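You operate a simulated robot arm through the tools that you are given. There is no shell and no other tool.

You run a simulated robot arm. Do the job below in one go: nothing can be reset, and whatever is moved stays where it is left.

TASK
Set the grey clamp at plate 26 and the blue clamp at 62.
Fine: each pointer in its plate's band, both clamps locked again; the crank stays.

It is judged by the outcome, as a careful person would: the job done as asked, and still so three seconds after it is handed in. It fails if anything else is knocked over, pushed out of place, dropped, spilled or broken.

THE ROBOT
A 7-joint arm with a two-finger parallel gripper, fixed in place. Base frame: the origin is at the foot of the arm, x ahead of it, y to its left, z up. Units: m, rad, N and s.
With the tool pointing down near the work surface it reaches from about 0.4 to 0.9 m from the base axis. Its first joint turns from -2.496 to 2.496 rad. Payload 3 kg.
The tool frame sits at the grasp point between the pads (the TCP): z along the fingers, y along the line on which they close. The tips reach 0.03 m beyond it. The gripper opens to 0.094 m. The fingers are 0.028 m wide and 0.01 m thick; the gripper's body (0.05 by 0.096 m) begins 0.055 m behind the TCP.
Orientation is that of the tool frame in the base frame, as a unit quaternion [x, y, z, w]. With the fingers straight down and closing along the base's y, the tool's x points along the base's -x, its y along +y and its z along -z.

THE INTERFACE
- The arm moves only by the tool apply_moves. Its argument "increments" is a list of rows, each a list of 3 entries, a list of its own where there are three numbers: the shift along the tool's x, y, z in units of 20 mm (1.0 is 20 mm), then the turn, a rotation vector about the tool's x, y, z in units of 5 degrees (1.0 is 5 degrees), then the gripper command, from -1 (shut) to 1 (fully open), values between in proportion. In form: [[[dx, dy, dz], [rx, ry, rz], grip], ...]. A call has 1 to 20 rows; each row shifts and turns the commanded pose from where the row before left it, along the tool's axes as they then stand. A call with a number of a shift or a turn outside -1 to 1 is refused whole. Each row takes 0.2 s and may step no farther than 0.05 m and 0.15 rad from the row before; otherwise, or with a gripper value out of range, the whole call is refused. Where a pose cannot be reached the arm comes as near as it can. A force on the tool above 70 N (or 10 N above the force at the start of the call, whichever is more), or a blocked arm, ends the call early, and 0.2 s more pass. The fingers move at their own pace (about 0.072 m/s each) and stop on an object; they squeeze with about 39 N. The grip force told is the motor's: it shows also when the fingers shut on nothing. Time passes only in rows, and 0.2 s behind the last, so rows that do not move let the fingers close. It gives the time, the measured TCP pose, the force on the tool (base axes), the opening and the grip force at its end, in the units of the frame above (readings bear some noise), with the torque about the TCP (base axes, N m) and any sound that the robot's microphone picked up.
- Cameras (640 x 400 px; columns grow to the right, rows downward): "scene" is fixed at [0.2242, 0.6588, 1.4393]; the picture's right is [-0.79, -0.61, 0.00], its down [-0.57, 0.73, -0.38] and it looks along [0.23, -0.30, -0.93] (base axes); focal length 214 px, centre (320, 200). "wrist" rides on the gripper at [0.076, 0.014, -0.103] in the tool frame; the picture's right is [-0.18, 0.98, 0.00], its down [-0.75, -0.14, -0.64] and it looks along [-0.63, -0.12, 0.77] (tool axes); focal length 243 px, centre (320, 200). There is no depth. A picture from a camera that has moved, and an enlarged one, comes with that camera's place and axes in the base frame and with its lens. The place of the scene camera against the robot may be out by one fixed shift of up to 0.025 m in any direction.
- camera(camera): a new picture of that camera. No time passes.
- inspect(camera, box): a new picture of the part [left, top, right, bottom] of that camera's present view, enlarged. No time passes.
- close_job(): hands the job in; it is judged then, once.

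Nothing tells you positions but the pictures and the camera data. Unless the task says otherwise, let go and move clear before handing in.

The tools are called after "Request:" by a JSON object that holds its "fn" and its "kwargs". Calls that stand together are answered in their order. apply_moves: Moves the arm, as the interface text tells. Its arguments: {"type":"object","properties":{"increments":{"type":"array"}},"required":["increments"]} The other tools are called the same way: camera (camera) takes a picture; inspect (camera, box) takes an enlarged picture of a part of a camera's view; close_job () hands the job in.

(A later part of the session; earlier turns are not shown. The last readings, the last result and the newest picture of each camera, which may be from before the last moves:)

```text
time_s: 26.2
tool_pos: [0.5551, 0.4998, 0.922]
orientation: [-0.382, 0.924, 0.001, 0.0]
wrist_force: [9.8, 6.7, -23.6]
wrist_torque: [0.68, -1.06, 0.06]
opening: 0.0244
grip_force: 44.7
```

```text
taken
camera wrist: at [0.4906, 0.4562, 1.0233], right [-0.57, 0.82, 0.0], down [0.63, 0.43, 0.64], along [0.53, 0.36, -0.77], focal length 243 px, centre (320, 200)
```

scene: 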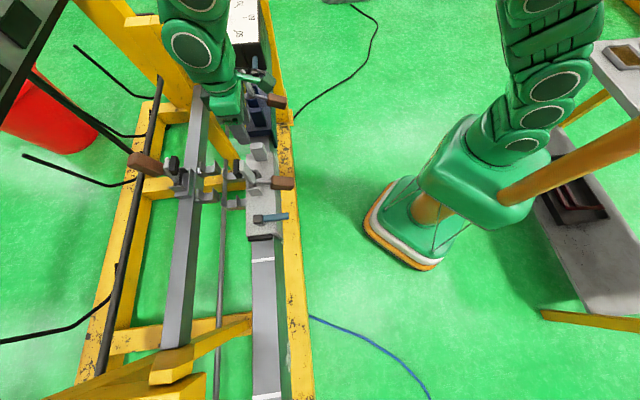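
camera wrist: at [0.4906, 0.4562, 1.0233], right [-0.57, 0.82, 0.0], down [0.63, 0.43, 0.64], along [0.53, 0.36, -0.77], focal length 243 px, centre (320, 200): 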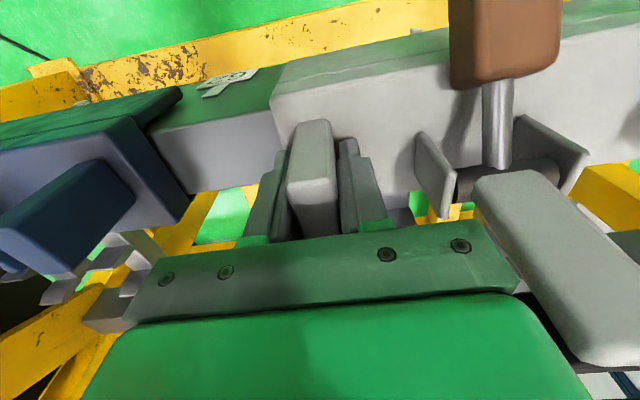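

Grey slides. I'll continue in segments, watching the side force so that I follow the rail's true direction.

Request:
{"fn": "apply_moves", "kwargs": {"increments": [[[-0.03, 0.5, 0.03], [0, 0, 0], -1], [[-0.02, 0.5, 0.02], [0, 0, 0], -1], [[0, 0.5, 0], [0, 0, 0], -1], [[0, 0.5, 0], [0, 0, 0], -1], [[0, 0.5, 0], [0, 0, 0], -1], [[0, 0.5, 0], [0, 0, 0], -1], [[0, 0, 0], [0, 0, 0], -1]]}}

```text
time_s: 27.8
tool_pos: [0.5115, 0.5419, 0.9221]
orientation: [-0.383, 0.924, 0.0, 0.0]
wrist_force: [-14.9, -8.7, 9.4]
wrist_torque: [-0.69, 0.18, 0.01]
opening: 0.0242
grip_force: 45.1
```

Request:
{"fn": "apply_moves", "kwargs": {"increments": [[[0.03, 0.5, -0.01], [0, 0, 0], -1], [[0, 0.5, 0], [0, 0, 0], -1], [[0, 0.5, 0], [0, 0, 0], -1], [[0, 0.5, 0], [0, 0, 0], -1], [[0, 0.5, 0], [0, 0, 0], -1], [[0, 0.5, 0], [0, 0, 0], -1], [[0, 0.5, 0], [0, 0, 0], -1], [[0, 0.5, 0], [0, 0, 0], -1], [[0, 0, 0], [0, 0, 0], -1]]}}

```text
time_s: 29.8
tool_pos: [0.4547, 0.5978, 0.9229]
orientation: [-0.383, 0.924, 0.0, 0.0]
wrist_force: [2.9, 6.5, -21.4]
wrist_torque: [0.46, -0.73, 0.02]
opening: 0.0243
grip_force: 44.8
```

Request:
{"fn": "apply_moves", "kwargs": {"increments": [[[0, 0.5, 0.01], [0, 0, 0], -1], [[0, 0.5, 0.01], [0, 0, 0], -1], [[0, 0.5, 0], [0, 0, 0], -1], [[0, 0.5, 0], [0, 0, 0], -1], [[0, 0.5, 0], [0, 0, 0], -1], [[0, 0.5, 0], [0, 0, 0], -1], [[0, 0.5, 0], [0, 0, 0], -1], [[0, 0.5, 0], [0, 0, 0], -1], [[0, 0, 0], [0, 0, 0], -1]]}}

Request:
{"fn": "camera", "kwargs": {"camera": "wrist"}}

Request:
{"fn": "camera", "kwargs": {"camera": "scene"}}

```text
time_s: 31.8
tool_pos: [0.3987, 0.6555, 0.9226]
orientation: [-0.383, 0.924, 0.0, 0.0]
wrist_force: [-27.2, -20.5, 0.5]
wrist_torque: [-0.07, -0.03, -0.02]
opening: 0.0243
grip_force: 45.2
```

```text
taken
camera wrist: at [0.3352, 0.6121, 1.0236], right [-0.57, 0.82, 0.0], down [0.63, 0.43, 0.64], along [0.53, 0.36, -0.77], focal length 243 px, centre (320, 200)
```

wrist: 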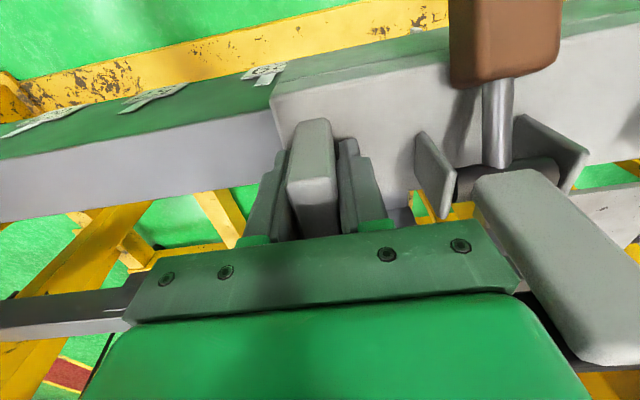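

```text
taken
```

scene: 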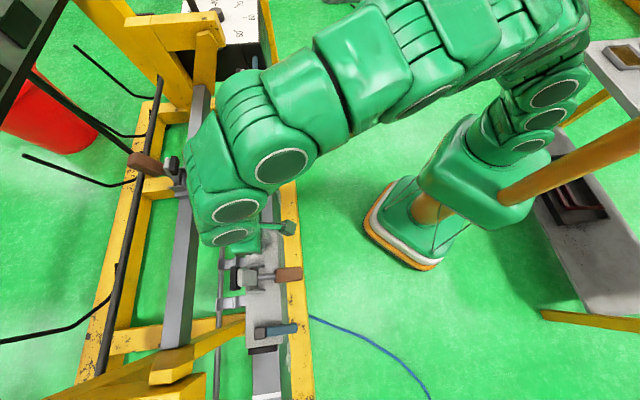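

Grey is a bit over halfway; the side force shows the rail angles very slightly toward the robot, so I'll compensate and keep going.

Request:
{"fn": "apply_moves", "kwargs": {"increments": [[[0.05, 0.4, 0], [0, 0, 0], -1], [[0.01, 0.5, 0], [0, 0, 0], -1], [[0.01, 0.5, 0], [0, 0, 0], -1], [[0.01, 0.5, 0], [0, 0, 0], -1], [[0.01, 0.5, 0], [0, 0, 0], -1], [[0.01, 0.5, 0], [0, 0, 0], -1], [[0.01, 0.5, 0], [0, 0, 0], -1], [[0, 0, 0], [0, 0, 0], -1]]}}

Request:
{"fn": "camera", "kwargs": {"camera": "scene"}}

```text
time_s: 33.6
tool_pos: [0.3519, 0.7013, 0.9215]
orientation: [-0.382, 0.924, -0.001, 0.0]
wrist_force: [28.7, 23.9, 12.8]
wrist_torque: [-0.56, 0.47, 0.02]
opening: 0.0247
grip_force: 45.5
```

```text
taken
```

scene: 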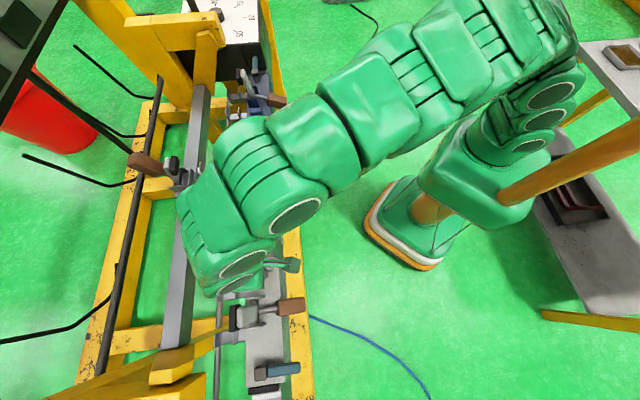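

Request:
{"fn": "apply_moves", "kwargs": {"increments": [[[-0.055, 0.4, 0.01], [0, 0, 0], -1], [[0, 0.5, 0], [0, 0, 0], -1], [[0, 0.5, 0], [0, 0, 0], -1], [[0, 0.5, 0], [0, 0, 0], -1], [[0, 0.5, 0], [0, 0, 0], -1], [[0, 0.5, 0], [0, 0, 0], -1], [[0, 0, 0], [0, 0, 0], -1]]}}

Request:
{"fn": "camera", "kwargs": {"camera": "wrist"}}

Request:
{"fn": "inspect", "kwargs": {"camera": "wrist", "box": [340, 0, 560, 137]}}

Request:
{"fn": "camera", "kwargs": {"camera": "scene"}}

```text
time_s: 35.2
tool_pos: [0.3072, 0.7432, 0.9221]
orientation: [-0.383, 0.924, 0.001, 0.0]
wrist_force: [-5.3, 0.8, 38.1]
wrist_torque: [-0.11, -0.34, -0.18]
opening: 0.0242
grip_force: 44.9
```

```text
taken
camera wrist: at [0.2444, 0.6997, 1.0228], right [-0.57, 0.82, 0.0], down [0.63, 0.43, 0.64], along [0.53, 0.36, -0.77], focal length 243 px, centre (320, 200)
```

wrist: 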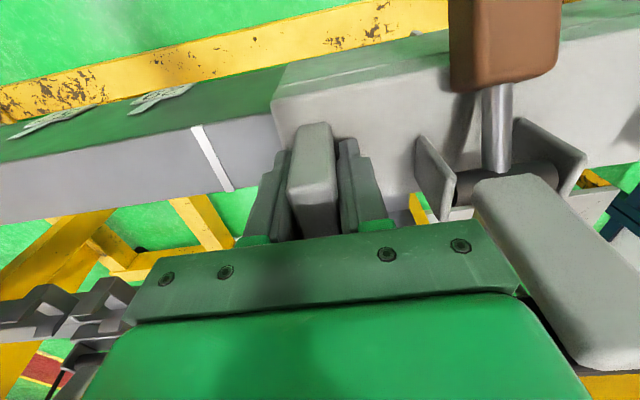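

```text
2.91 times, centred on (450, 68) of wrist
camera zoom: at [0.2444, 0.6997, 1.0228], right [-0.57, 0.82, 0.0], down [0.63, 0.43, 0.64], along [0.53, 0.36, -0.77], focal length 706 px, centre (-58, 582)
```

zoom: 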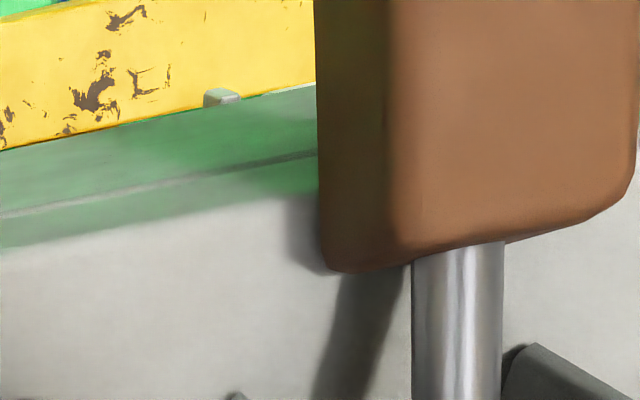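

```text
taken
```

scene: 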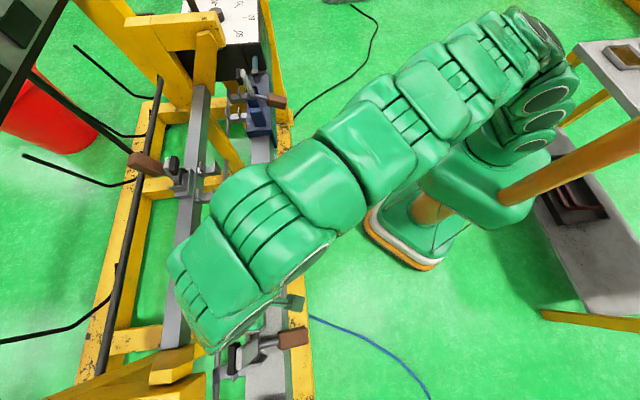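

Grey is now about 7 cm short of plate 26. I'll relieve the downward pressing slightly and move on 5 cm, then sight the pointer against the plate.

Request:
{"fn": "apply_moves", "kwargs": {"increments": [[[0, 0.3, -0.04], [0, 0, 0], -1], [[0, 0.5, 0], [0, 0, 0], -1], [[0, 0.5, 0], [0, 0, 0], -1], [[0, 0.5, 0], [0, 0, 0], -1], [[0, 0.5, 0], [0, 0, 0], -1], [[0, 0, 0], [0, 0, 0], -1]]}}

Request:
{"fn": "inspect", "kwargs": {"camera": "wrist", "box": [340, 0, 640, 187]}}

Request:
{"fn": "camera", "kwargs": {"camera": "scene"}}

```text
time_s: 36.6
tool_pos: [0.2763, 0.7763, 0.921]
orientation: [-0.384, 0.923, 0.0, 0.0]
wrist_force: [-17.2, -15.4, -6.0]
wrist_torque: [1.18, -1.01, -0.23]
opening: 0.0242
grip_force: 45.4
```

```text
2.13 times, centred on (490, 94) of wrist
camera zoom: at [0.212, 0.7326, 1.0225], right [-0.57, 0.82, 0.0], down [0.63, 0.44, 0.64], along [0.53, 0.36, -0.77], focal length 518 px, centre (-43, 427)
```

zoom: 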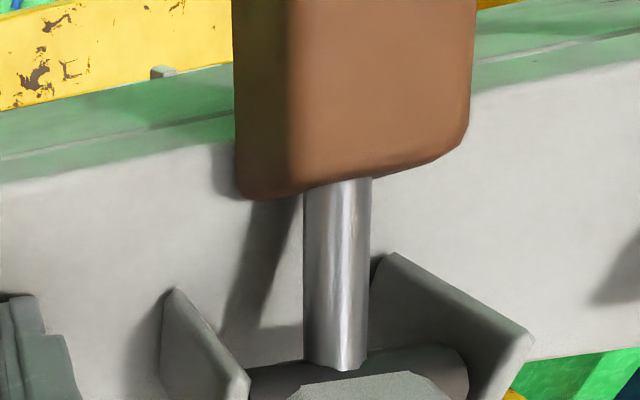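

```text
taken
```

scene: 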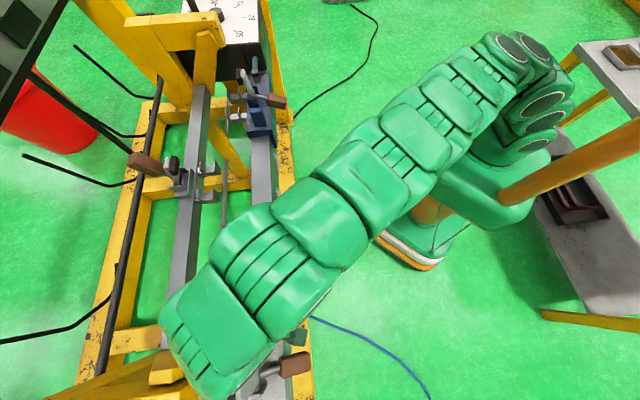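

The flange hides the plate from this angle. I'll go 2 cm further, then let go and back off to view pointer and band from the robot side.

Request:
{"fn": "apply_moves", "kwargs": {"increments": [[[0.03, 0.5, 0], [0, 0, 0], -1], [[0, 0.5, 0], [0, 0, 0], -1], [[0, 0, 0], [0, 0, 0], -1]]}}

Request:
{"fn": "apply_moves", "kwargs": {"increments": [[[0, 0, 0], [0, 0, 0], 0.1], [[0, 0, 0], [0, 0, 0], 0.1], [[0, 0, -0.5], [0, 0, 0], 0.1], [[0, 0, -1], [0, 0, 0], 0.1], [[0, 0, -1], [0, 0, 0], 0.1], [[0, 0, -1], [0, 0, 0], 0.1], [[0, 0, -1], [0, 0, 0], 0.1], [[0, 0, -1], [0, 0, 0], 0.1]]}}

```text
time_s: 37.4
tool_pos: [0.2621, 0.7911, 0.9205]
orientation: [-0.383, 0.924, 0.0, 0.0]
wrist_force: [-16.5, -7.6, -24.4]
wrist_torque: [0.47, -0.45, -0.08]
opening: 0.0243
grip_force: 45.5
```

```text
time_s: 39.2
tool_pos: [0.2625, 0.7896, 1.0331]
orientation: [-0.382, 0.924, 0.0, 0.0]
wrist_force: [-0.6, -0.2, -0.3]
wrist_torque: [0.01, 0.0, 0.01]
opening: 0.0516
grip_force: 0.1
```

Request:
{"fn": "apply_moves", "kwargs": {"increments": [[[1, 0, -0.3], [0, 0, 0], -1], [[1, 0, -0.3], [0, 0, 0], -1], [[1, 0, -0.3], [0, 0, 0], -1], [[1, 0, 0], [0, 0, 0], -1], [[1, 0, 0], [0, 0, 0], -1], [[1, 0, 0], [0, 0, 0], -1], [[1, 0, 0], [0, 0, 0], -1], [[1, 0, 0], [0, 0, 0], -1], [[1, 0, 0], [0, 0, 0], -1], [[1, 0, 0], [0, 0, 0], -1], [[0, 0, 0], [0, 0, 0], -1]]}}

Request:
{"fn": "camera", "kwargs": {"camera": "wrist"}}

Request:
{"fn": "inspect", "kwargs": {"camera": "wrist", "box": [340, 90, 480, 178]}}

Request:
{"fn": "camera", "kwargs": {"camera": "scene"}}

```text
time_s: 41.6
tool_pos: [0.1211, 0.6475, 1.0496]
orientation: [-0.383, 0.924, 0.0, 0.0]
wrist_force: [0.2, -0.3, 0.3]
wrist_torque: [-0.01, -0.02, 0.02]
opening: 0.0001
grip_force: 33.2
```

```text
taken
camera wrist: at [0.0571, 0.6036, 1.1513], right [-0.57, 0.82, 0.0], down [0.63, 0.43, 0.64], along [0.53, 0.36, -0.77], focal length 243 px, centre (320, 200)
```

wrist: 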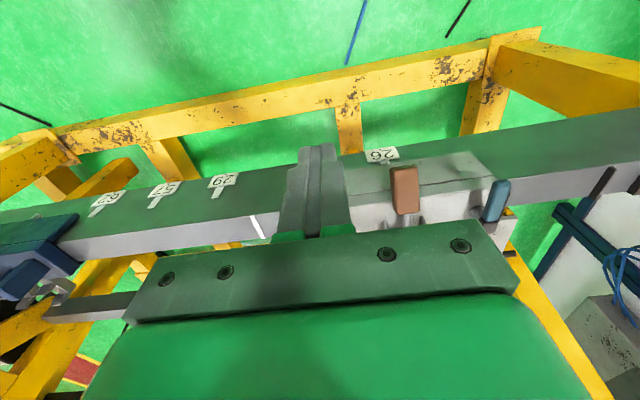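

```text
4.55 times, centred on (410, 134) of wrist
camera zoom: at [0.0571, 0.6036, 1.1513], right [-0.57, 0.82, 0.0], down [0.63, 0.43, 0.64], along [0.53, 0.36, -0.77], focal length 1103 px, centre (-89, 500)
```

zoom: 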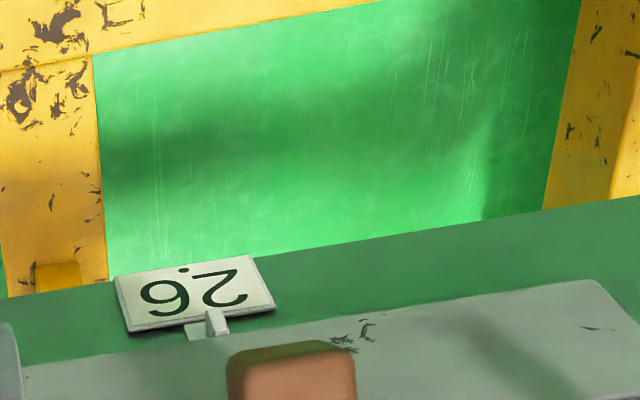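

```text
taken
```

scene: 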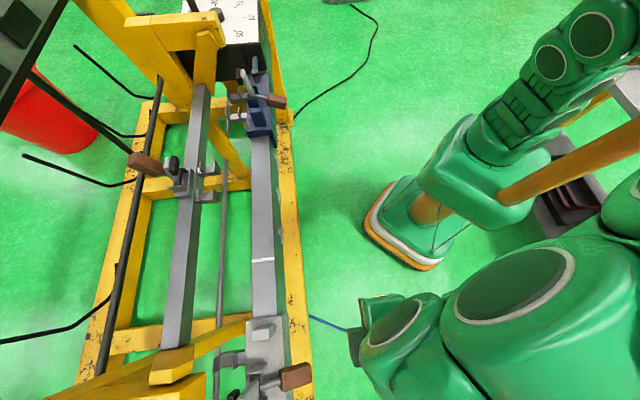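

Request:
{"fn": "inspect", "kwargs": {"camera": "wrist", "box": [364, 143, 404, 168]}}

Request:
{"fn": "inspect", "kwargs": {"camera": "wrist", "box": [80, 160, 250, 266]}}

Request:
{"fn": "inspect", "kwargs": {"camera": "wrist", "box": [380, 130, 540, 230]}}

```text
16.00 times, centred on (384, 156) of wrist
camera zoom: at [0.0571, 0.6036, 1.1513], right [-0.57, 0.82, 0.0], down [0.63, 0.43, 0.64], along [0.53, 0.36, -0.77], focal length 3882 px, centre (-704, 912)
```

zoom: 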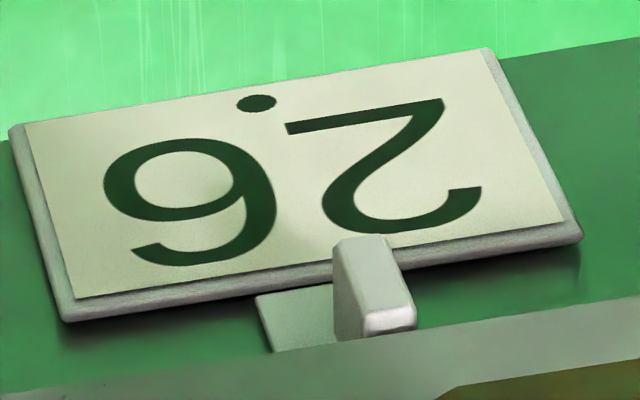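

```text
3.76 times, centred on (165, 213) of wrist
camera zoom: at [0.0571, 0.6036, 1.1513], right [-0.57, 0.82, 0.0], down [0.63, 0.43, 0.64], along [0.53, 0.36, -0.77], focal length 913 px, centre (904, 151)
```

zoom: 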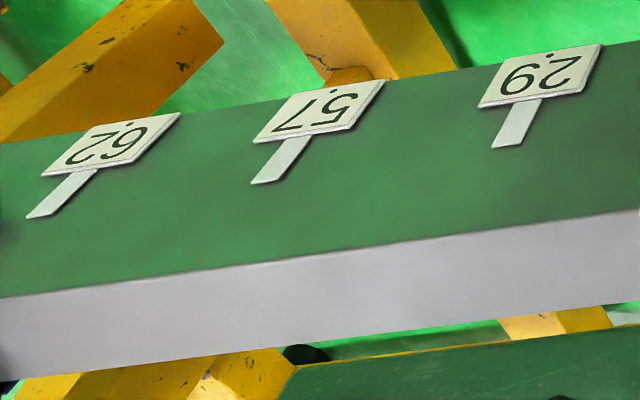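

```text
4.00 times, centred on (460, 180) of wrist
camera zoom: at [0.0571, 0.6036, 1.1513], right [-0.57, 0.82, 0.0], down [0.63, 0.43, 0.64], along [0.53, 0.36, -0.77], focal length 970 px, centre (-240, 280)
```

zoom: 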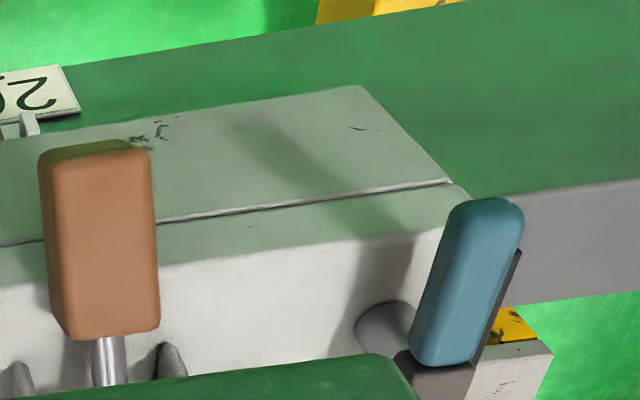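

Plate 26's white stem is the band, about 16 mm wide, and grey's pointer appears over it, seen here from the left. I'll look from the other side to remove the parallax.

Request:
{"fn": "apply_moves", "kwargs": {"increments": [[[0, 1, 0], [0, 0, 0], -1], [[0, 1, 0], [0, 0, 0], -1], [[0, 1, 0], [0, 0, 0], -1], [[0, 1, 0], [0, 0, 0], -1], [[0, 1, 0], [0, 0, 0], -1], [[0, 1, 0], [0, 0, 0], -1], [[0, 0, 0], [0, 0, 0], -1]]}}

Request:
{"fn": "camera", "kwargs": {"camera": "wrist"}}

Request:
{"fn": "inspect", "kwargs": {"camera": "wrist", "box": [220, 130, 380, 230]}}

```text
time_s: 43.2
tool_pos: [0.0366, 0.734, 1.0503]
orientation: [-0.382, 0.924, 0.0, 0.0]
wrist_force: [-0.5, 1.0, 0.0]
wrist_torque: [-0.01, 0.01, 0.0]
opening: 0.0
grip_force: 33.1
```

```text
taken
camera wrist: at [-0.0274, 0.6901, 1.151], right [-0.57, 0.82, 0.0], down [0.63, 0.43, 0.64], along [0.53, 0.36, -0.77], focal length 243 px, centre (320, 200)
```

wrist: 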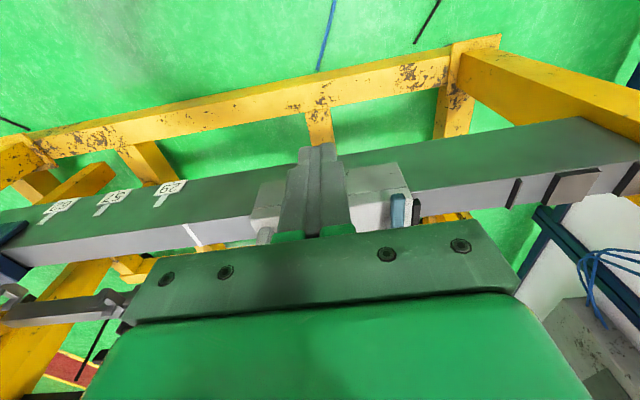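

```text
4.00 times, centred on (300, 180) of wrist
camera zoom: at [-0.0274, 0.6901, 1.151], right [-0.57, 0.82, 0.0], down [0.63, 0.43, 0.64], along [0.53, 0.36, -0.77], focal length 970 px, centre (400, 280)
```

zoom: 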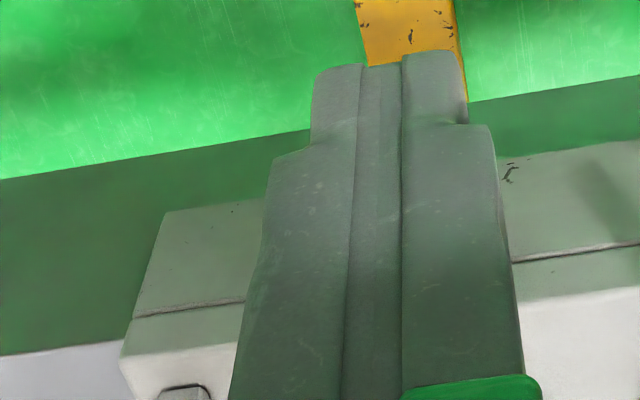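

Request:
{"fn": "apply_moves", "kwargs": {"increments": [[[0, 1, 0], [0, 0, 0], -1], [[0, 1, 0], [0, 0, 0], -1], [[0, 1, 0], [0, 0, 0], -1], [[0, 0, 0], [0, 0, 0], -1]]}}

Request:
{"fn": "inspect", "kwargs": {"camera": "wrist", "box": [200, 130, 360, 230]}}

Request:
{"fn": "inspect", "kwargs": {"camera": "wrist", "box": [235, 150, 291, 185]}}

```text
time_s: 44.2
tool_pos: [-0.0058, 0.7763, 1.05]
orientation: [-0.382, 0.924, 0.0, 0.0]
wrist_force: [-0.3, 0.4, 0.2]
wrist_torque: [-0.01, 0.03, 0.0]
opening: 0.0001
grip_force: 32.9
```

```text
4.00 times, centred on (280, 180) of wrist
camera zoom: at [-0.0704, 0.732, 1.1507], right [-0.57, 0.82, 0.0], down [0.63, 0.43, 0.64], along [0.53, 0.36, -0.77], focal length 970 px, centre (480, 280)
```

zoom: 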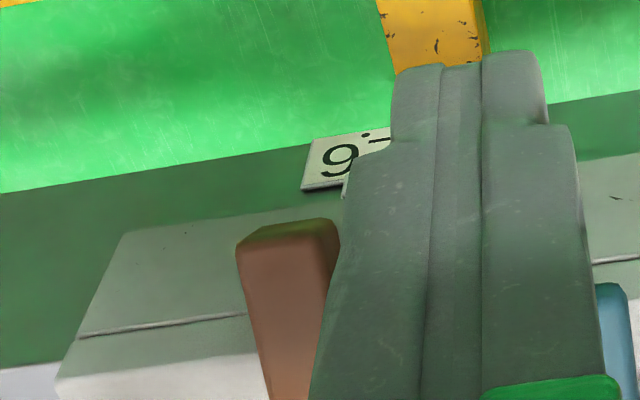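

```text
11.43 times, centred on (263, 168) of wrist
camera zoom: at [-0.0704, 0.732, 1.1507], right [-0.57, 0.82, 0.0], down [0.63, 0.43, 0.64], along [0.53, 0.36, -0.77], focal length 2773 px, centre (971, 571)
```

zoom: 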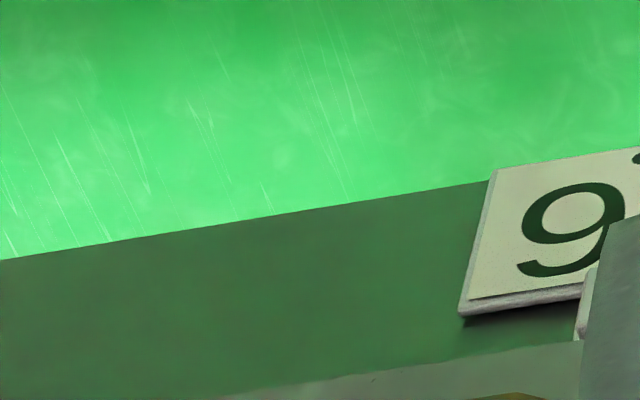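

Request:
{"fn": "apply_moves", "kwargs": {"increments": [[[0, 1, 0], [0, 0, 0], -1], [[0, 1, 0], [0, 0, 0], -1], [[0, 0, 0], [0, 0, 0], -1]]}}

Request:
{"fn": "camera", "kwargs": {"camera": "wrist"}}

Request:
{"fn": "inspect", "kwargs": {"camera": "wrist", "box": [240, 150, 280, 175]}}

```text
time_s: 45.0
tool_pos: [-0.0349, 0.8033, 1.0511]
orientation: [-0.383, 0.924, -0.001, 0.0]
wrist_force: [-0.6, -0.1, -0.6]
wrist_torque: [0.01, 0.0, -0.01]
opening: 0.0001
grip_force: 33.2
```

```text
taken
camera wrist: at [-0.0987, 0.7596, 1.1522], right [-0.57, 0.82, 0.0], down [0.63, 0.43, 0.64], along [0.53, 0.36, -0.77], focal length 243 px, centre (320, 200)
```

wrist: 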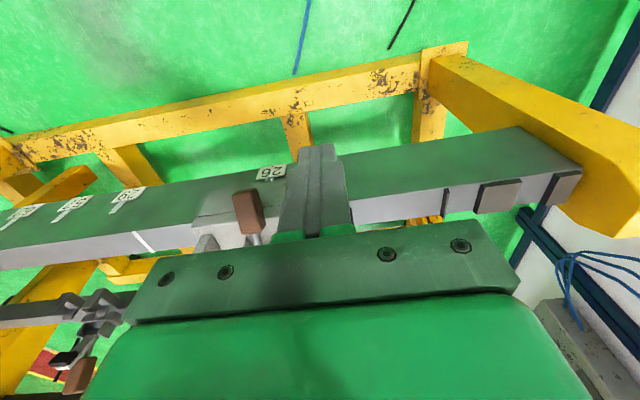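

```text
16.00 times, centred on (260, 162) of wrist
camera zoom: at [-0.0987, 0.7596, 1.1522], right [-0.57, 0.82, 0.0], down [0.63, 0.43, 0.64], along [0.53, 0.36, -0.77], focal length 3882 px, centre (1280, 800)
```

zoom: 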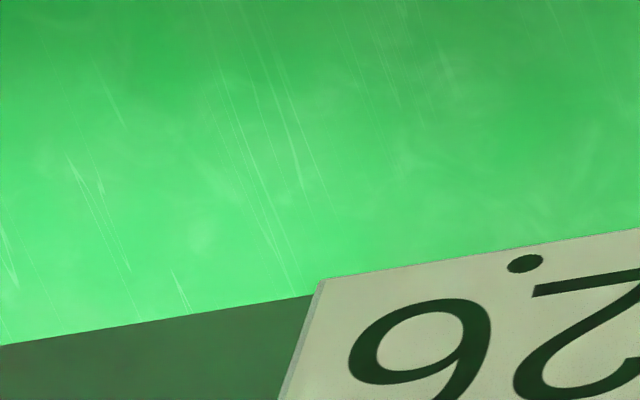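

Request:
{"fn": "inspect", "kwargs": {"camera": "wrist", "box": [250, 160, 290, 185]}}

Request:
{"fn": "inspect", "kwargs": {"camera": "wrist", "box": [350, 110, 640, 290]}}

```text
16.00 times, centred on (270, 172) of wrist
camera zoom: at [-0.0987, 0.7596, 1.1522], right [-0.57, 0.82, 0.0], down [0.63, 0.43, 0.64], along [0.53, 0.36, -0.77], focal length 3882 px, centre (1120, 640)
```

zoom: 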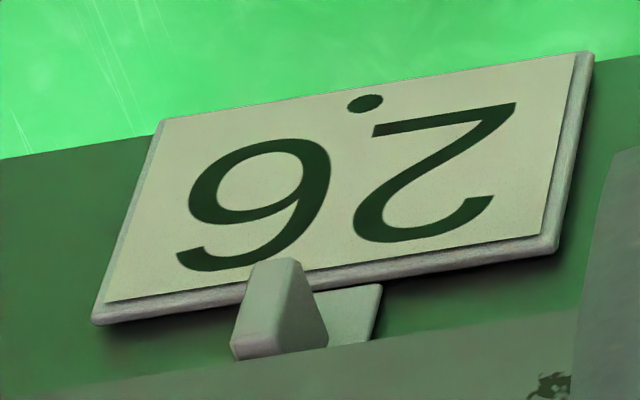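

```text
2.21 times, centred on (495, 200) of wrist
camera zoom: at [-0.0987, 0.7596, 1.1522], right [-0.57, 0.82, 0.0], down [0.63, 0.43, 0.64], along [0.53, 0.36, -0.77], focal length 535 px, centre (-66, 200)
```

zoom: 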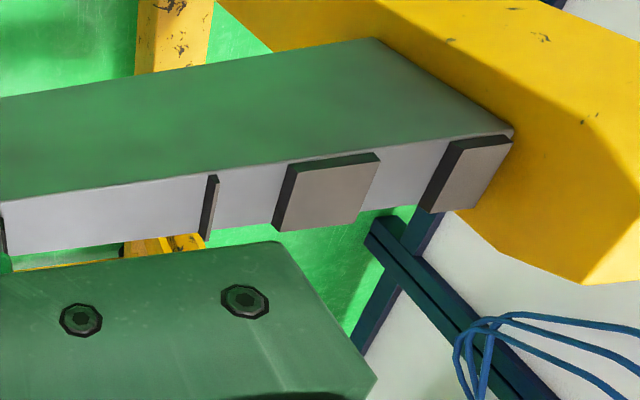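

From both sides the pointer lies within plate 26's band, roughly 2 mm from its centre. Now I'll re-lock grey: bring the closed fingertips down on the near (blue-clamp) side of its lever, then swing it back along the rail.

Request:
{"fn": "apply_moves", "kwargs": {"increments": [[[-1, -0.5, 0], [0, 0, 0], -1], [[-1, -0.5, 0], [0, 0, 0], -1], [[-1, -0.5, 0], [0, 0, 0], -1], [[-1, -0.5, 0], [0, 0, 0], -1], [[-1, -0.5, 0], [0, 0, 0], -1], [[-1, -0.5, 0], [0, 0, 0], -1], [[-1, -0.1, 0], [0, 0, 0], -1], [[-0.3, 0, 0], [0, 0, 0], -1], [[0, 0, 0], [0, 0, 0], -1]]}}

Request:
{"fn": "camera", "kwargs": {"camera": "wrist"}}

Request:
{"fn": "camera", "kwargs": {"camera": "scene"}}

```text
time_s: 47.0
tool_pos: [0.1007, 0.8304, 1.0225]
orientation: [-0.383, 0.924, 0.0, 0.0]
wrist_force: [0.0, -0.7, -0.1]
wrist_torque: [0.01, 0.01, 0.01]
opening: 0.0
grip_force: 33.0
out of reach, approached as far as the arm can: row 3, 4, 5, 6, 7
```

```text
taken
camera wrist: at [0.0365, 0.7864, 1.1252], right [-0.57, 0.82, 0.0], down [0.63, 0.43, 0.64], along [0.53, 0.36, -0.77], focal length 243 px, centre (320, 200)
```

wrist: 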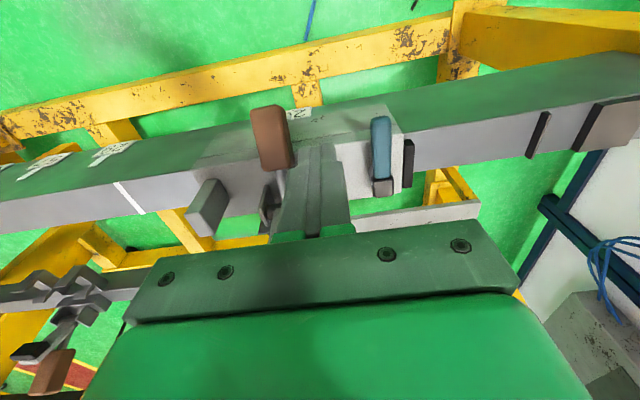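

```text
taken
```

scene: 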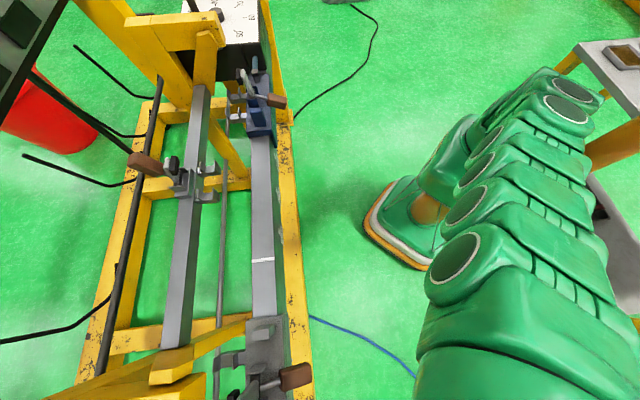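

At this height the tool-down pose is at the edge of reach. I'll tilt the fingers outward by 30° in place to gain reach, then check.

Request:
{"fn": "apply_moves", "kwargs": {"increments": [[[0, 0, 0], [0, -1, 0], -1], [[0, 0, 0], [0, -1, 0], -1], [[0, 0, 0], [0, -1, 0], -1], [[0, 0, 0], [0, -1, 0], -1], [[0, 0, 0], [0, -1, 0], -1], [[0, 0, 0], [0, -1, 0], -1], [[0, 0, 0], [0, 0, 0], -1]]}}

Request:
{"fn": "camera", "kwargs": {"camera": "wrist"}}

```text
time_s: 48.6
tool_pos: [0.0995, 0.8303, 1.025]
orientation: [-0.37, 0.892, 0.099, 0.239]
wrist_force: [0.2, -0.4, 0.5]
wrist_torque: [-0.03, -0.01, -0.01]
opening: 0.0
grip_force: 33.6
```

```text
taken
camera wrist: at [0.0071, 0.757, 1.0738], right [-0.58, 0.81, 0.09], down [0.33, 0.13, 0.93], along [0.74, 0.57, -0.35], focal length 243 px, centre (320, 200)
```

wrist: 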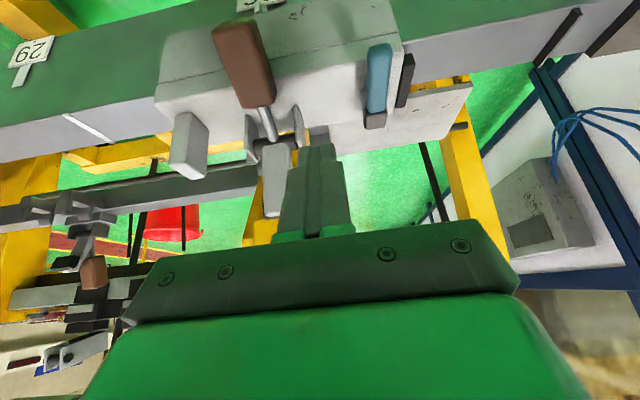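

The tilt worked and the tool stayed in place. Now I'll lower the fingertips beside grey's lever on the side nearer the blue clamp.

Request:
{"fn": "apply_moves", "kwargs": {"increments": [[[0.175, 0.19, 0.928], [0, 0, 0], -1], [[0.175, 0.19, 0.928], [0, 0, 0], -1], [[0.175, 0.19, 0.928], [0, 0, 0], -1], [[0.175, 0.19, 0.928], [0, 0, 0], -1], [[0.175, 0.19, 0.928], [0, 0, 0], -1], [[0.175, 0.19, 0.928], [0, 0, 0], -1], [[0, 0, 0], [0, 0, 0], -1]]}}

Request:
{"fn": "camera", "kwargs": {"camera": "wrist"}}

```text
time_s: 50.2
tool_pos: [0.1102, 0.8733, 0.9191]
orientation: [-0.37, 0.892, 0.1, 0.24]
wrist_force: [-11.1, -6.5, 21.3]
wrist_torque: [-0.01, 0.22, -0.22]
opening: 0.0
grip_force: 33.4
```

```text
taken
camera wrist: at [0.0164, 0.8009, 0.9685], right [-0.58, 0.81, 0.09], down [0.33, 0.13, 0.93], along [0.74, 0.58, -0.35], focal length 243 px, centre (320, 200)
```

wrist: 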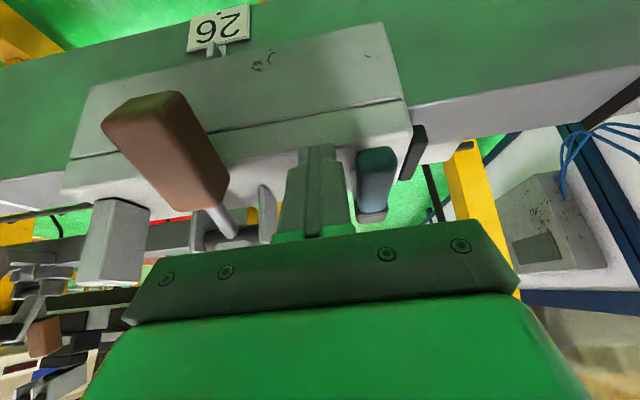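

The tips lightly touched the carriage top; I'll lift about 5 mm and take a straight look at the pointer, which is now visible.

Request:
{"fn": "apply_moves", "kwargs": {"increments": [[[-0.13, 0, -0.22], [0, 0, 0], -1], [[0, 0, 0], [0, 0, 0], -1]]}}

Request:
{"fn": "inspect", "kwargs": {"camera": "wrist", "box": [180, 0, 260, 50]}}

Request:
{"fn": "inspect", "kwargs": {"camera": "wrist", "box": [180, 30, 260, 80]}}

Request:
{"fn": "inspect", "kwargs": {"camera": "wrist", "box": [260, 90, 460, 240]}}

```text
time_s: 50.8
tool_pos: [0.1119, 0.8724, 0.9231]
orientation: [-0.37, 0.892, 0.099, 0.239]
wrist_force: [-1.0, -0.4, -0.4]
wrist_torque: [-0.01, -0.01, -0.03]
opening: 0.0
grip_force: 32.7
```

```text
8.00 times, centred on (220, 25) of wrist
camera zoom: at [0.0187, 0.8005, 0.9723], right [-0.58, 0.81, 0.09], down [0.33, 0.14, 0.93], along [0.74, 0.57, -0.35], focal length 1941 px, centre (1120, 1600)
```

zoom: 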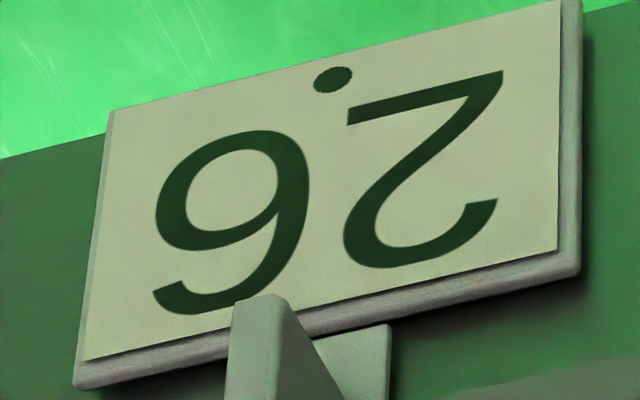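

```text
8.00 times, centred on (220, 55) of wrist
camera zoom: at [0.0187, 0.8005, 0.9723], right [-0.58, 0.81, 0.09], down [0.33, 0.14, 0.93], along [0.74, 0.57, -0.35], focal length 1941 px, centre (1120, 1360)
```

zoom: 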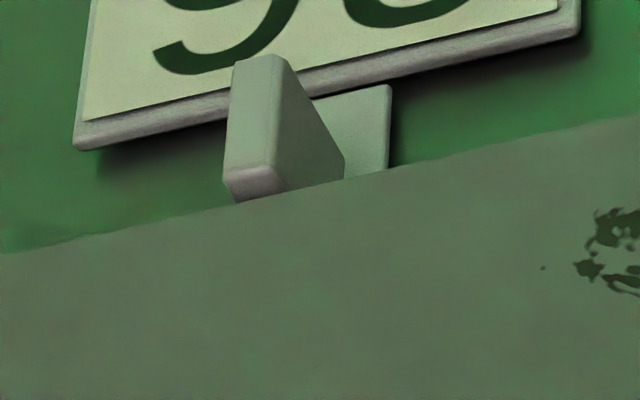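

```text
2.67 times, centred on (360, 165) of wrist
camera zoom: at [0.0187, 0.8005, 0.9723], right [-0.58, 0.81, 0.09], down [0.33, 0.14, 0.93], along [0.74, 0.57, -0.35], focal length 647 px, centre (213, 293)
```

zoom: 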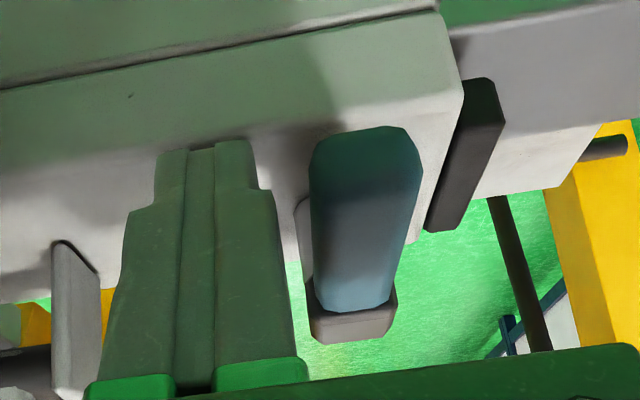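

The near-frontal view shows the pointer centred on 26's band within about a millimetre. Now I'll swing grey's lever back along its arc toward the rail direction.

Request:
{"fn": "apply_moves", "kwargs": {"increments": [[[0.26, 0.5, -0.15], [0, 0, 0], -1], [[0.173, 0.625, -0.1], [0, 0, 0], -1], [[0.173, 0.625, -0.1], [0, 0, 0], -1], [[-0.13, 0.275, 0.075], [0, 0, 0], -1], [[-0.13, 0.275, 0.075], [0, 0, 0], -1], [[-0.13, 0.275, 0.075], [0, 0, 0], -1], [[-0.13, 0.275, 0.075], [0, 0, 0], -1], [[0, 0, 0], [0, 0, 0], -1]]}}

Request:
{"fn": "camera", "kwargs": {"camera": "wrist"}}

```text
time_s: 52.6
tool_pos: [0.0692, 0.9124, 0.9241]
orientation: [-0.37, 0.892, 0.1, 0.24]
wrist_force: [0.1, 0.4, -0.5]
wrist_torque: [0.0, 0.01, 0.02]
opening: 0.0003
grip_force: 32.8
```

```text
taken
camera wrist: at [-0.0241, 0.8391, 0.9726], right [-0.58, 0.81, 0.09], down [0.33, 0.13, 0.93], along [0.74, 0.58, -0.35], focal length 243 px, centre (320, 200)
```

wrist: 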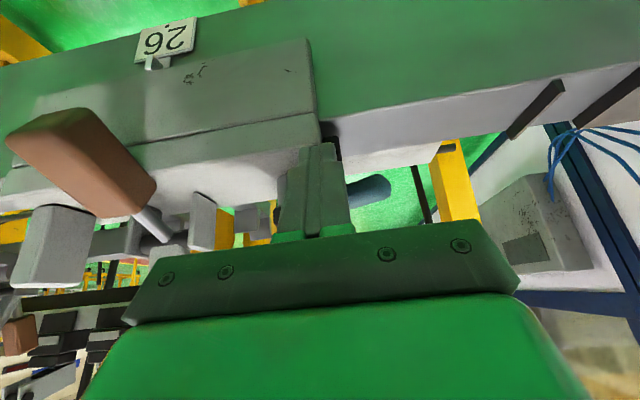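

Request:
{"fn": "apply_moves", "kwargs": {"increments": [[[-0.2165, 0.15, 0.125], [0, 0, 0], -1], [[-0.2165, 0.15, 0.125], [0, 0, 0], -1], [[-0.2165, 0.15, 0.125], [0, 0, 0], -1], [[-0.2165, 0.1, 0.125], [0, 0, 0], -1], [[0, 0, 0], [0, 0, 0], -1]]}}

Request:
{"fn": "camera", "kwargs": {"camera": "wrist"}}

Request:
{"fn": "inspect", "kwargs": {"camera": "wrist", "box": [240, 120, 440, 245]}}

```text
time_s: 53.8
tool_pos: [0.0748, 0.9333, 0.9221]
orientation: [-0.37, 0.892, 0.099, 0.239]
wrist_force: [0.5, -0.2, -0.2]
wrist_torque: [0.0, -0.01, 0.0]
opening: 0.0003
grip_force: 33.0
```

```text
taken
camera wrist: at [-0.0177, 0.8612, 0.9723], right [-0.58, 0.81, 0.09], down [0.33, 0.13, 0.93], along [0.74, 0.57, -0.35], focal length 243 px, centre (320, 200)
```

wrist: 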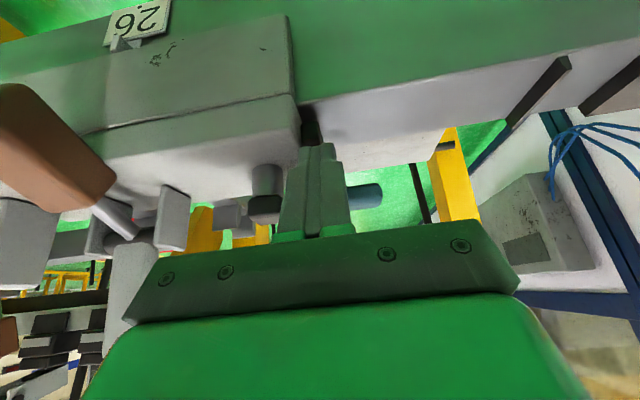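

```text
3.20 times, centred on (340, 182) of wrist
camera zoom: at [-0.0177, 0.8612, 0.9723], right [-0.58, 0.81, 0.09], down [0.33, 0.13, 0.93], along [0.74, 0.57, -0.35], focal length 776 px, centre (256, 256)
```

zoom: 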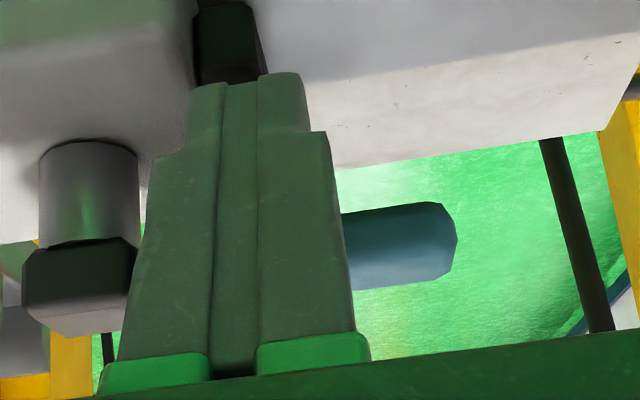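

Request:
{"fn": "apply_moves", "kwargs": {"increments": [[[-0.087, 0, 0.05], [0, 0, 0], -1], [[-0.087, 0, 0.05], [0, 0, 0], -1], [[0, 0, 0], [0, 0, 0], -1]]}}

Request:
{"fn": "inspect", "kwargs": {"camera": "wrist", "box": [240, 120, 440, 245]}}

```text
time_s: 54.6
tool_pos: [0.0759, 0.9359, 0.9216]
orientation: [-0.371, 0.892, 0.099, 0.239]
wrist_force: [-12.6, -18.2, -5.7]
wrist_torque: [-0.35, 0.06, -0.27]
opening: 0.0
grip_force: 33.5
```

```text
3.20 times, centred on (340, 182) of wrist
camera zoom: at [-0.017, 0.8628, 0.9713], right [-0.58, 0.81, 0.09], down [0.33, 0.14, 0.93], along [0.74, 0.57, -0.35], focal length 776 px, centre (256, 256)
```

zoom: 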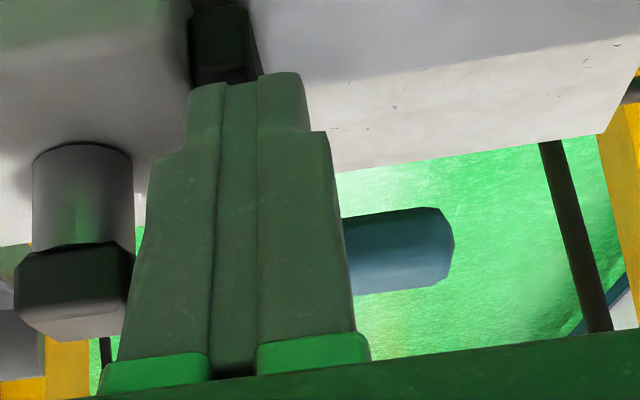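

The lever met its stop at about 22 N in its original orientation, so grey should be locked. I'll back off, lift, and view the lever.

Request:
{"fn": "apply_moves", "kwargs": {"increments": [[[0.433, 0, -0.25], [0, 0, 0], -1], [[0.433, 0, -0.25], [0, 0, 0], -1], [[-0.2, 0, -0.9], [0, 0, 0], -1], [[-0.2, 0, -0.9], [0, 0, 0], -1], [[-0.2, 0, -0.9], [0, 0, 0], -1], [[-0.2, 0, -0.9], [0, 0, 0], -1], [[-0.2, -0.5, -0.9], [0, 0, 0], -1], [[0, -1, -0.9], [0, 0, 0], -1], [[0, -1, 0], [0, 0, 0], -1], [[0, 0, 0], [0, 0, 0], -1]]}}

Request:
{"fn": "camera", "kwargs": {"camera": "wrist"}}

Request:
{"fn": "inspect", "kwargs": {"camera": "wrist", "box": [160, 40, 480, 240]}}

```text
time_s: 56.8
tool_pos: [0.0734, 0.8593, 1.0248]
orientation: [-0.37, 0.892, 0.099, 0.239]
wrist_force: [-0.2, 0.6, -0.8]
wrist_torque: [0.01, 0.02, 0.0]
opening: 0.0
grip_force: 33.5
```

```text
taken
camera wrist: at [-0.0197, 0.7872, 1.0749], right [-0.58, 0.81, 0.09], down [0.33, 0.14, 0.93], along [0.74, 0.57, -0.35], focal length 243 px, centre (320, 200)
```

wrist: 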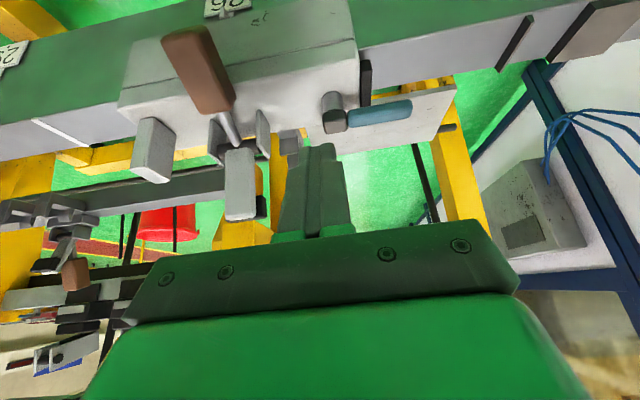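

```text
2.00 times, centred on (320, 140) of wrist
camera zoom: at [-0.0197, 0.7872, 1.0749], right [-0.58, 0.81, 0.09], down [0.33, 0.14, 0.93], along [0.74, 0.57, -0.35], focal length 485 px, centre (320, 320)
```

zoom: 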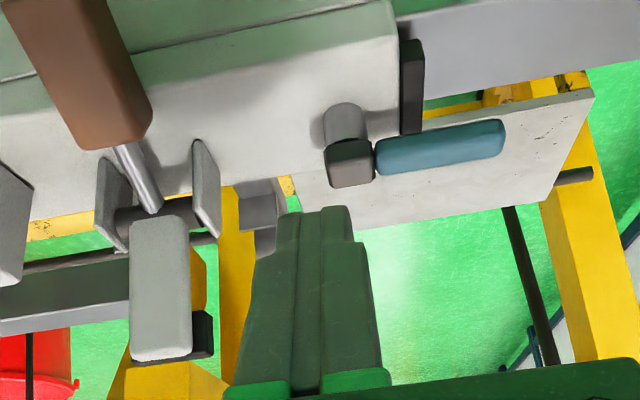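

Request:
{"fn": "inspect", "kwargs": {"camera": "wrist", "box": [190, 0, 262, 45]}}

```text
8.89 times, centred on (226, 22) of wrist
camera zoom: at [-0.0197, 0.7872, 1.0749], right [-0.58, 0.81, 0.09], down [0.33, 0.14, 0.93], along [0.74, 0.57, -0.35], focal length 2157 px, centre (1156, 1778)
```

zoom: 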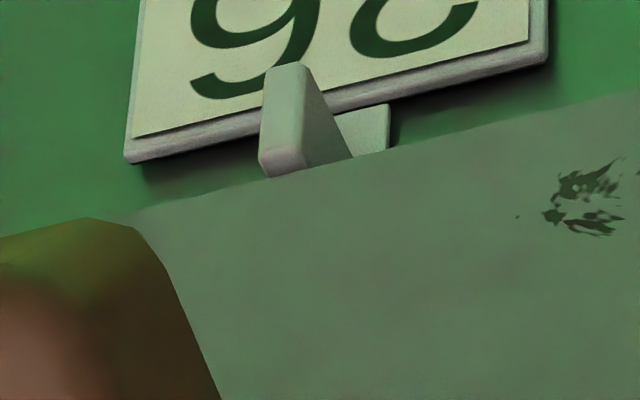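

Grey's lever is back along the rail and its pointer is still in 26's band. Next is the blue clamp: I'll straighten the tool while travelling back along the rail.

Request:
{"fn": "apply_moves", "kwargs": {"increments": [[[0, -1, 0], [0, 0, 0], -1], [[0, -1, 0], [0, 0, 0], -1], [[0, -1, 0], [0, 0, 0], -1], [[0, -1, 0], [0, 0, 0], -1], [[0, -1, 0], [0, 0.6, 0], -1], [[0, -1, 0], [0, 0.6, 0], -1], [[0, -1, 0], [0, 0.6, 0], -1], [[0, -1, 0], [0, 0.6, 0], -1], [[0, -1, 0], [0, 0.6, 0], -1], [[0, -1, 0], [0, 0.6, 0], -1], [[0, -1, 0], [0, 0.6, 0], -1], [[0, -1, 0], [0, 0.6, 0], -1], [[0, -1, 0], [0, 0.6, 0], -1], [[0, -1, 0], [0, 0.6, 0], -1], [[0, -1, 0], [0, 0, 0], -1], [[0, -1, 0], [0, 0, 0], -1], [[0, -1, 0], [0, 0, 0], -1], [[0, -1, 0], [0, 0, 0], -1], [[0, -1, 0], [0, 0, 0], -1], [[0, -1, 0], [0, 0, 0], -1]]}}

Request:
{"fn": "apply_moves", "kwargs": {"increments": [[[0, -1, -0.2], [0, 0, 0], -1], [[0, -1, -0.2], [0, 0, 0], -1], [[0, -1, -0.2], [0, 0, 0], -1], [[0, -1, -0.2], [0, 0, 0], -1], [[0, -1, -0.2], [0, 0, 0], -1], [[0, -1, 0], [0, 0, 0], -1], [[0, -1, 0], [0, 0, 0], -1], [[0, -1, 0], [0, 0, 0], -1], [[0, -1, 0], [0, 0, 0], -1], [[0, -1, 0], [0, 0, 0], -1], [[0, 0, 0], [0, 0, 0], -1]]}}

Request:
{"fn": "camera", "kwargs": {"camera": "wrist"}}

Request:
{"fn": "camera", "kwargs": {"camera": "scene"}}

```text
time_s: 61.0
tool_pos: [0.3585, 0.5775, 1.0241]
orientation: [-0.383, 0.924, 0.0, 0.0]
wrist_force: [0.5, -0.3, 0.7]
wrist_torque: [0.0, -0.02, -0.01]
opening: 0.0001
grip_force: 33.3
```

```text
time_s: 63.4
tool_pos: [0.4983, 0.4361, 1.0474]
orientation: [-0.383, 0.924, 0.0, 0.0]
wrist_force: [0.0, -0.2, 0.7]
wrist_torque: [0.02, -0.01, -0.01]
opening: 0.0
grip_force: 32.9
```

```text
taken
camera wrist: at [0.4335, 0.3925, 1.1479], right [-0.57, 0.82, 0.0], down [0.63, 0.43, 0.64], along [0.53, 0.36, -0.77], focal length 243 px, centre (320, 200)
```

wrist: 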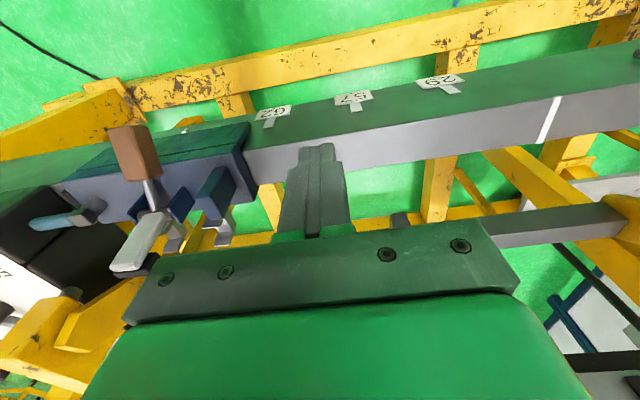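

```text
taken
```

scene: 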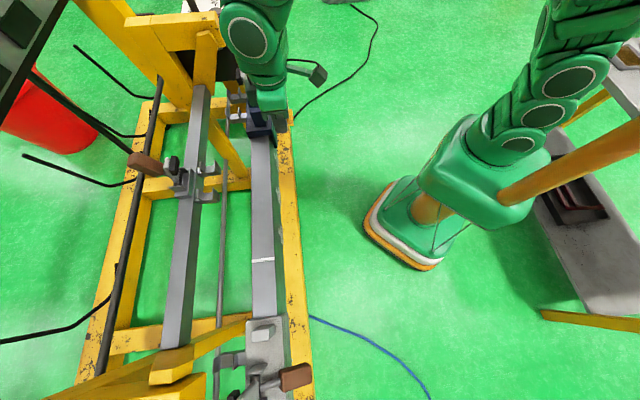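

Request:
{"fn": "inspect", "kwargs": {"camera": "wrist", "box": [0, 90, 320, 290]}}

Request:
{"fn": "inspect", "kwargs": {"camera": "wrist", "box": [0, 170, 160, 270]}}

```text
2.00 times, centred on (160, 190) of wrist
camera zoom: at [0.4335, 0.3925, 1.1479], right [-0.57, 0.82, 0.0], down [0.63, 0.43, 0.64], along [0.53, 0.36, -0.77], focal length 485 px, centre (640, 220)
```

zoom: 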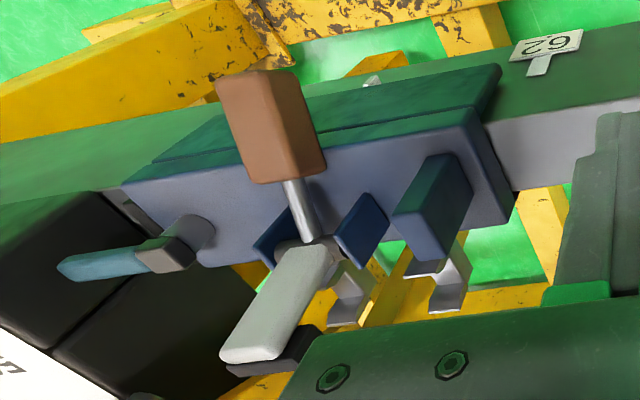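

```text
4.00 times, centred on (80, 220) of wrist
camera zoom: at [0.4335, 0.3925, 1.1479], right [-0.57, 0.82, 0.0], down [0.63, 0.43, 0.64], along [0.53, 0.36, -0.77], focal length 970 px, centre (1280, 120)
```

zoom: 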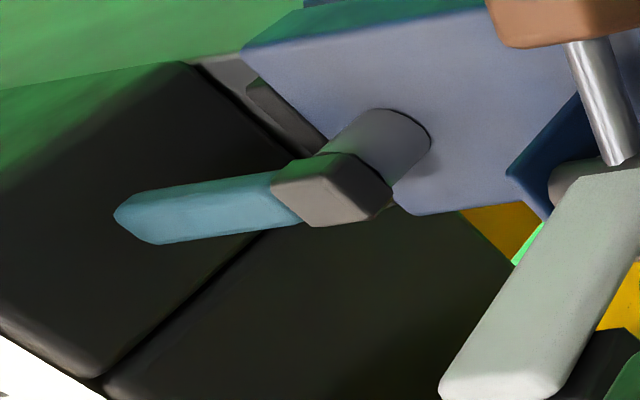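

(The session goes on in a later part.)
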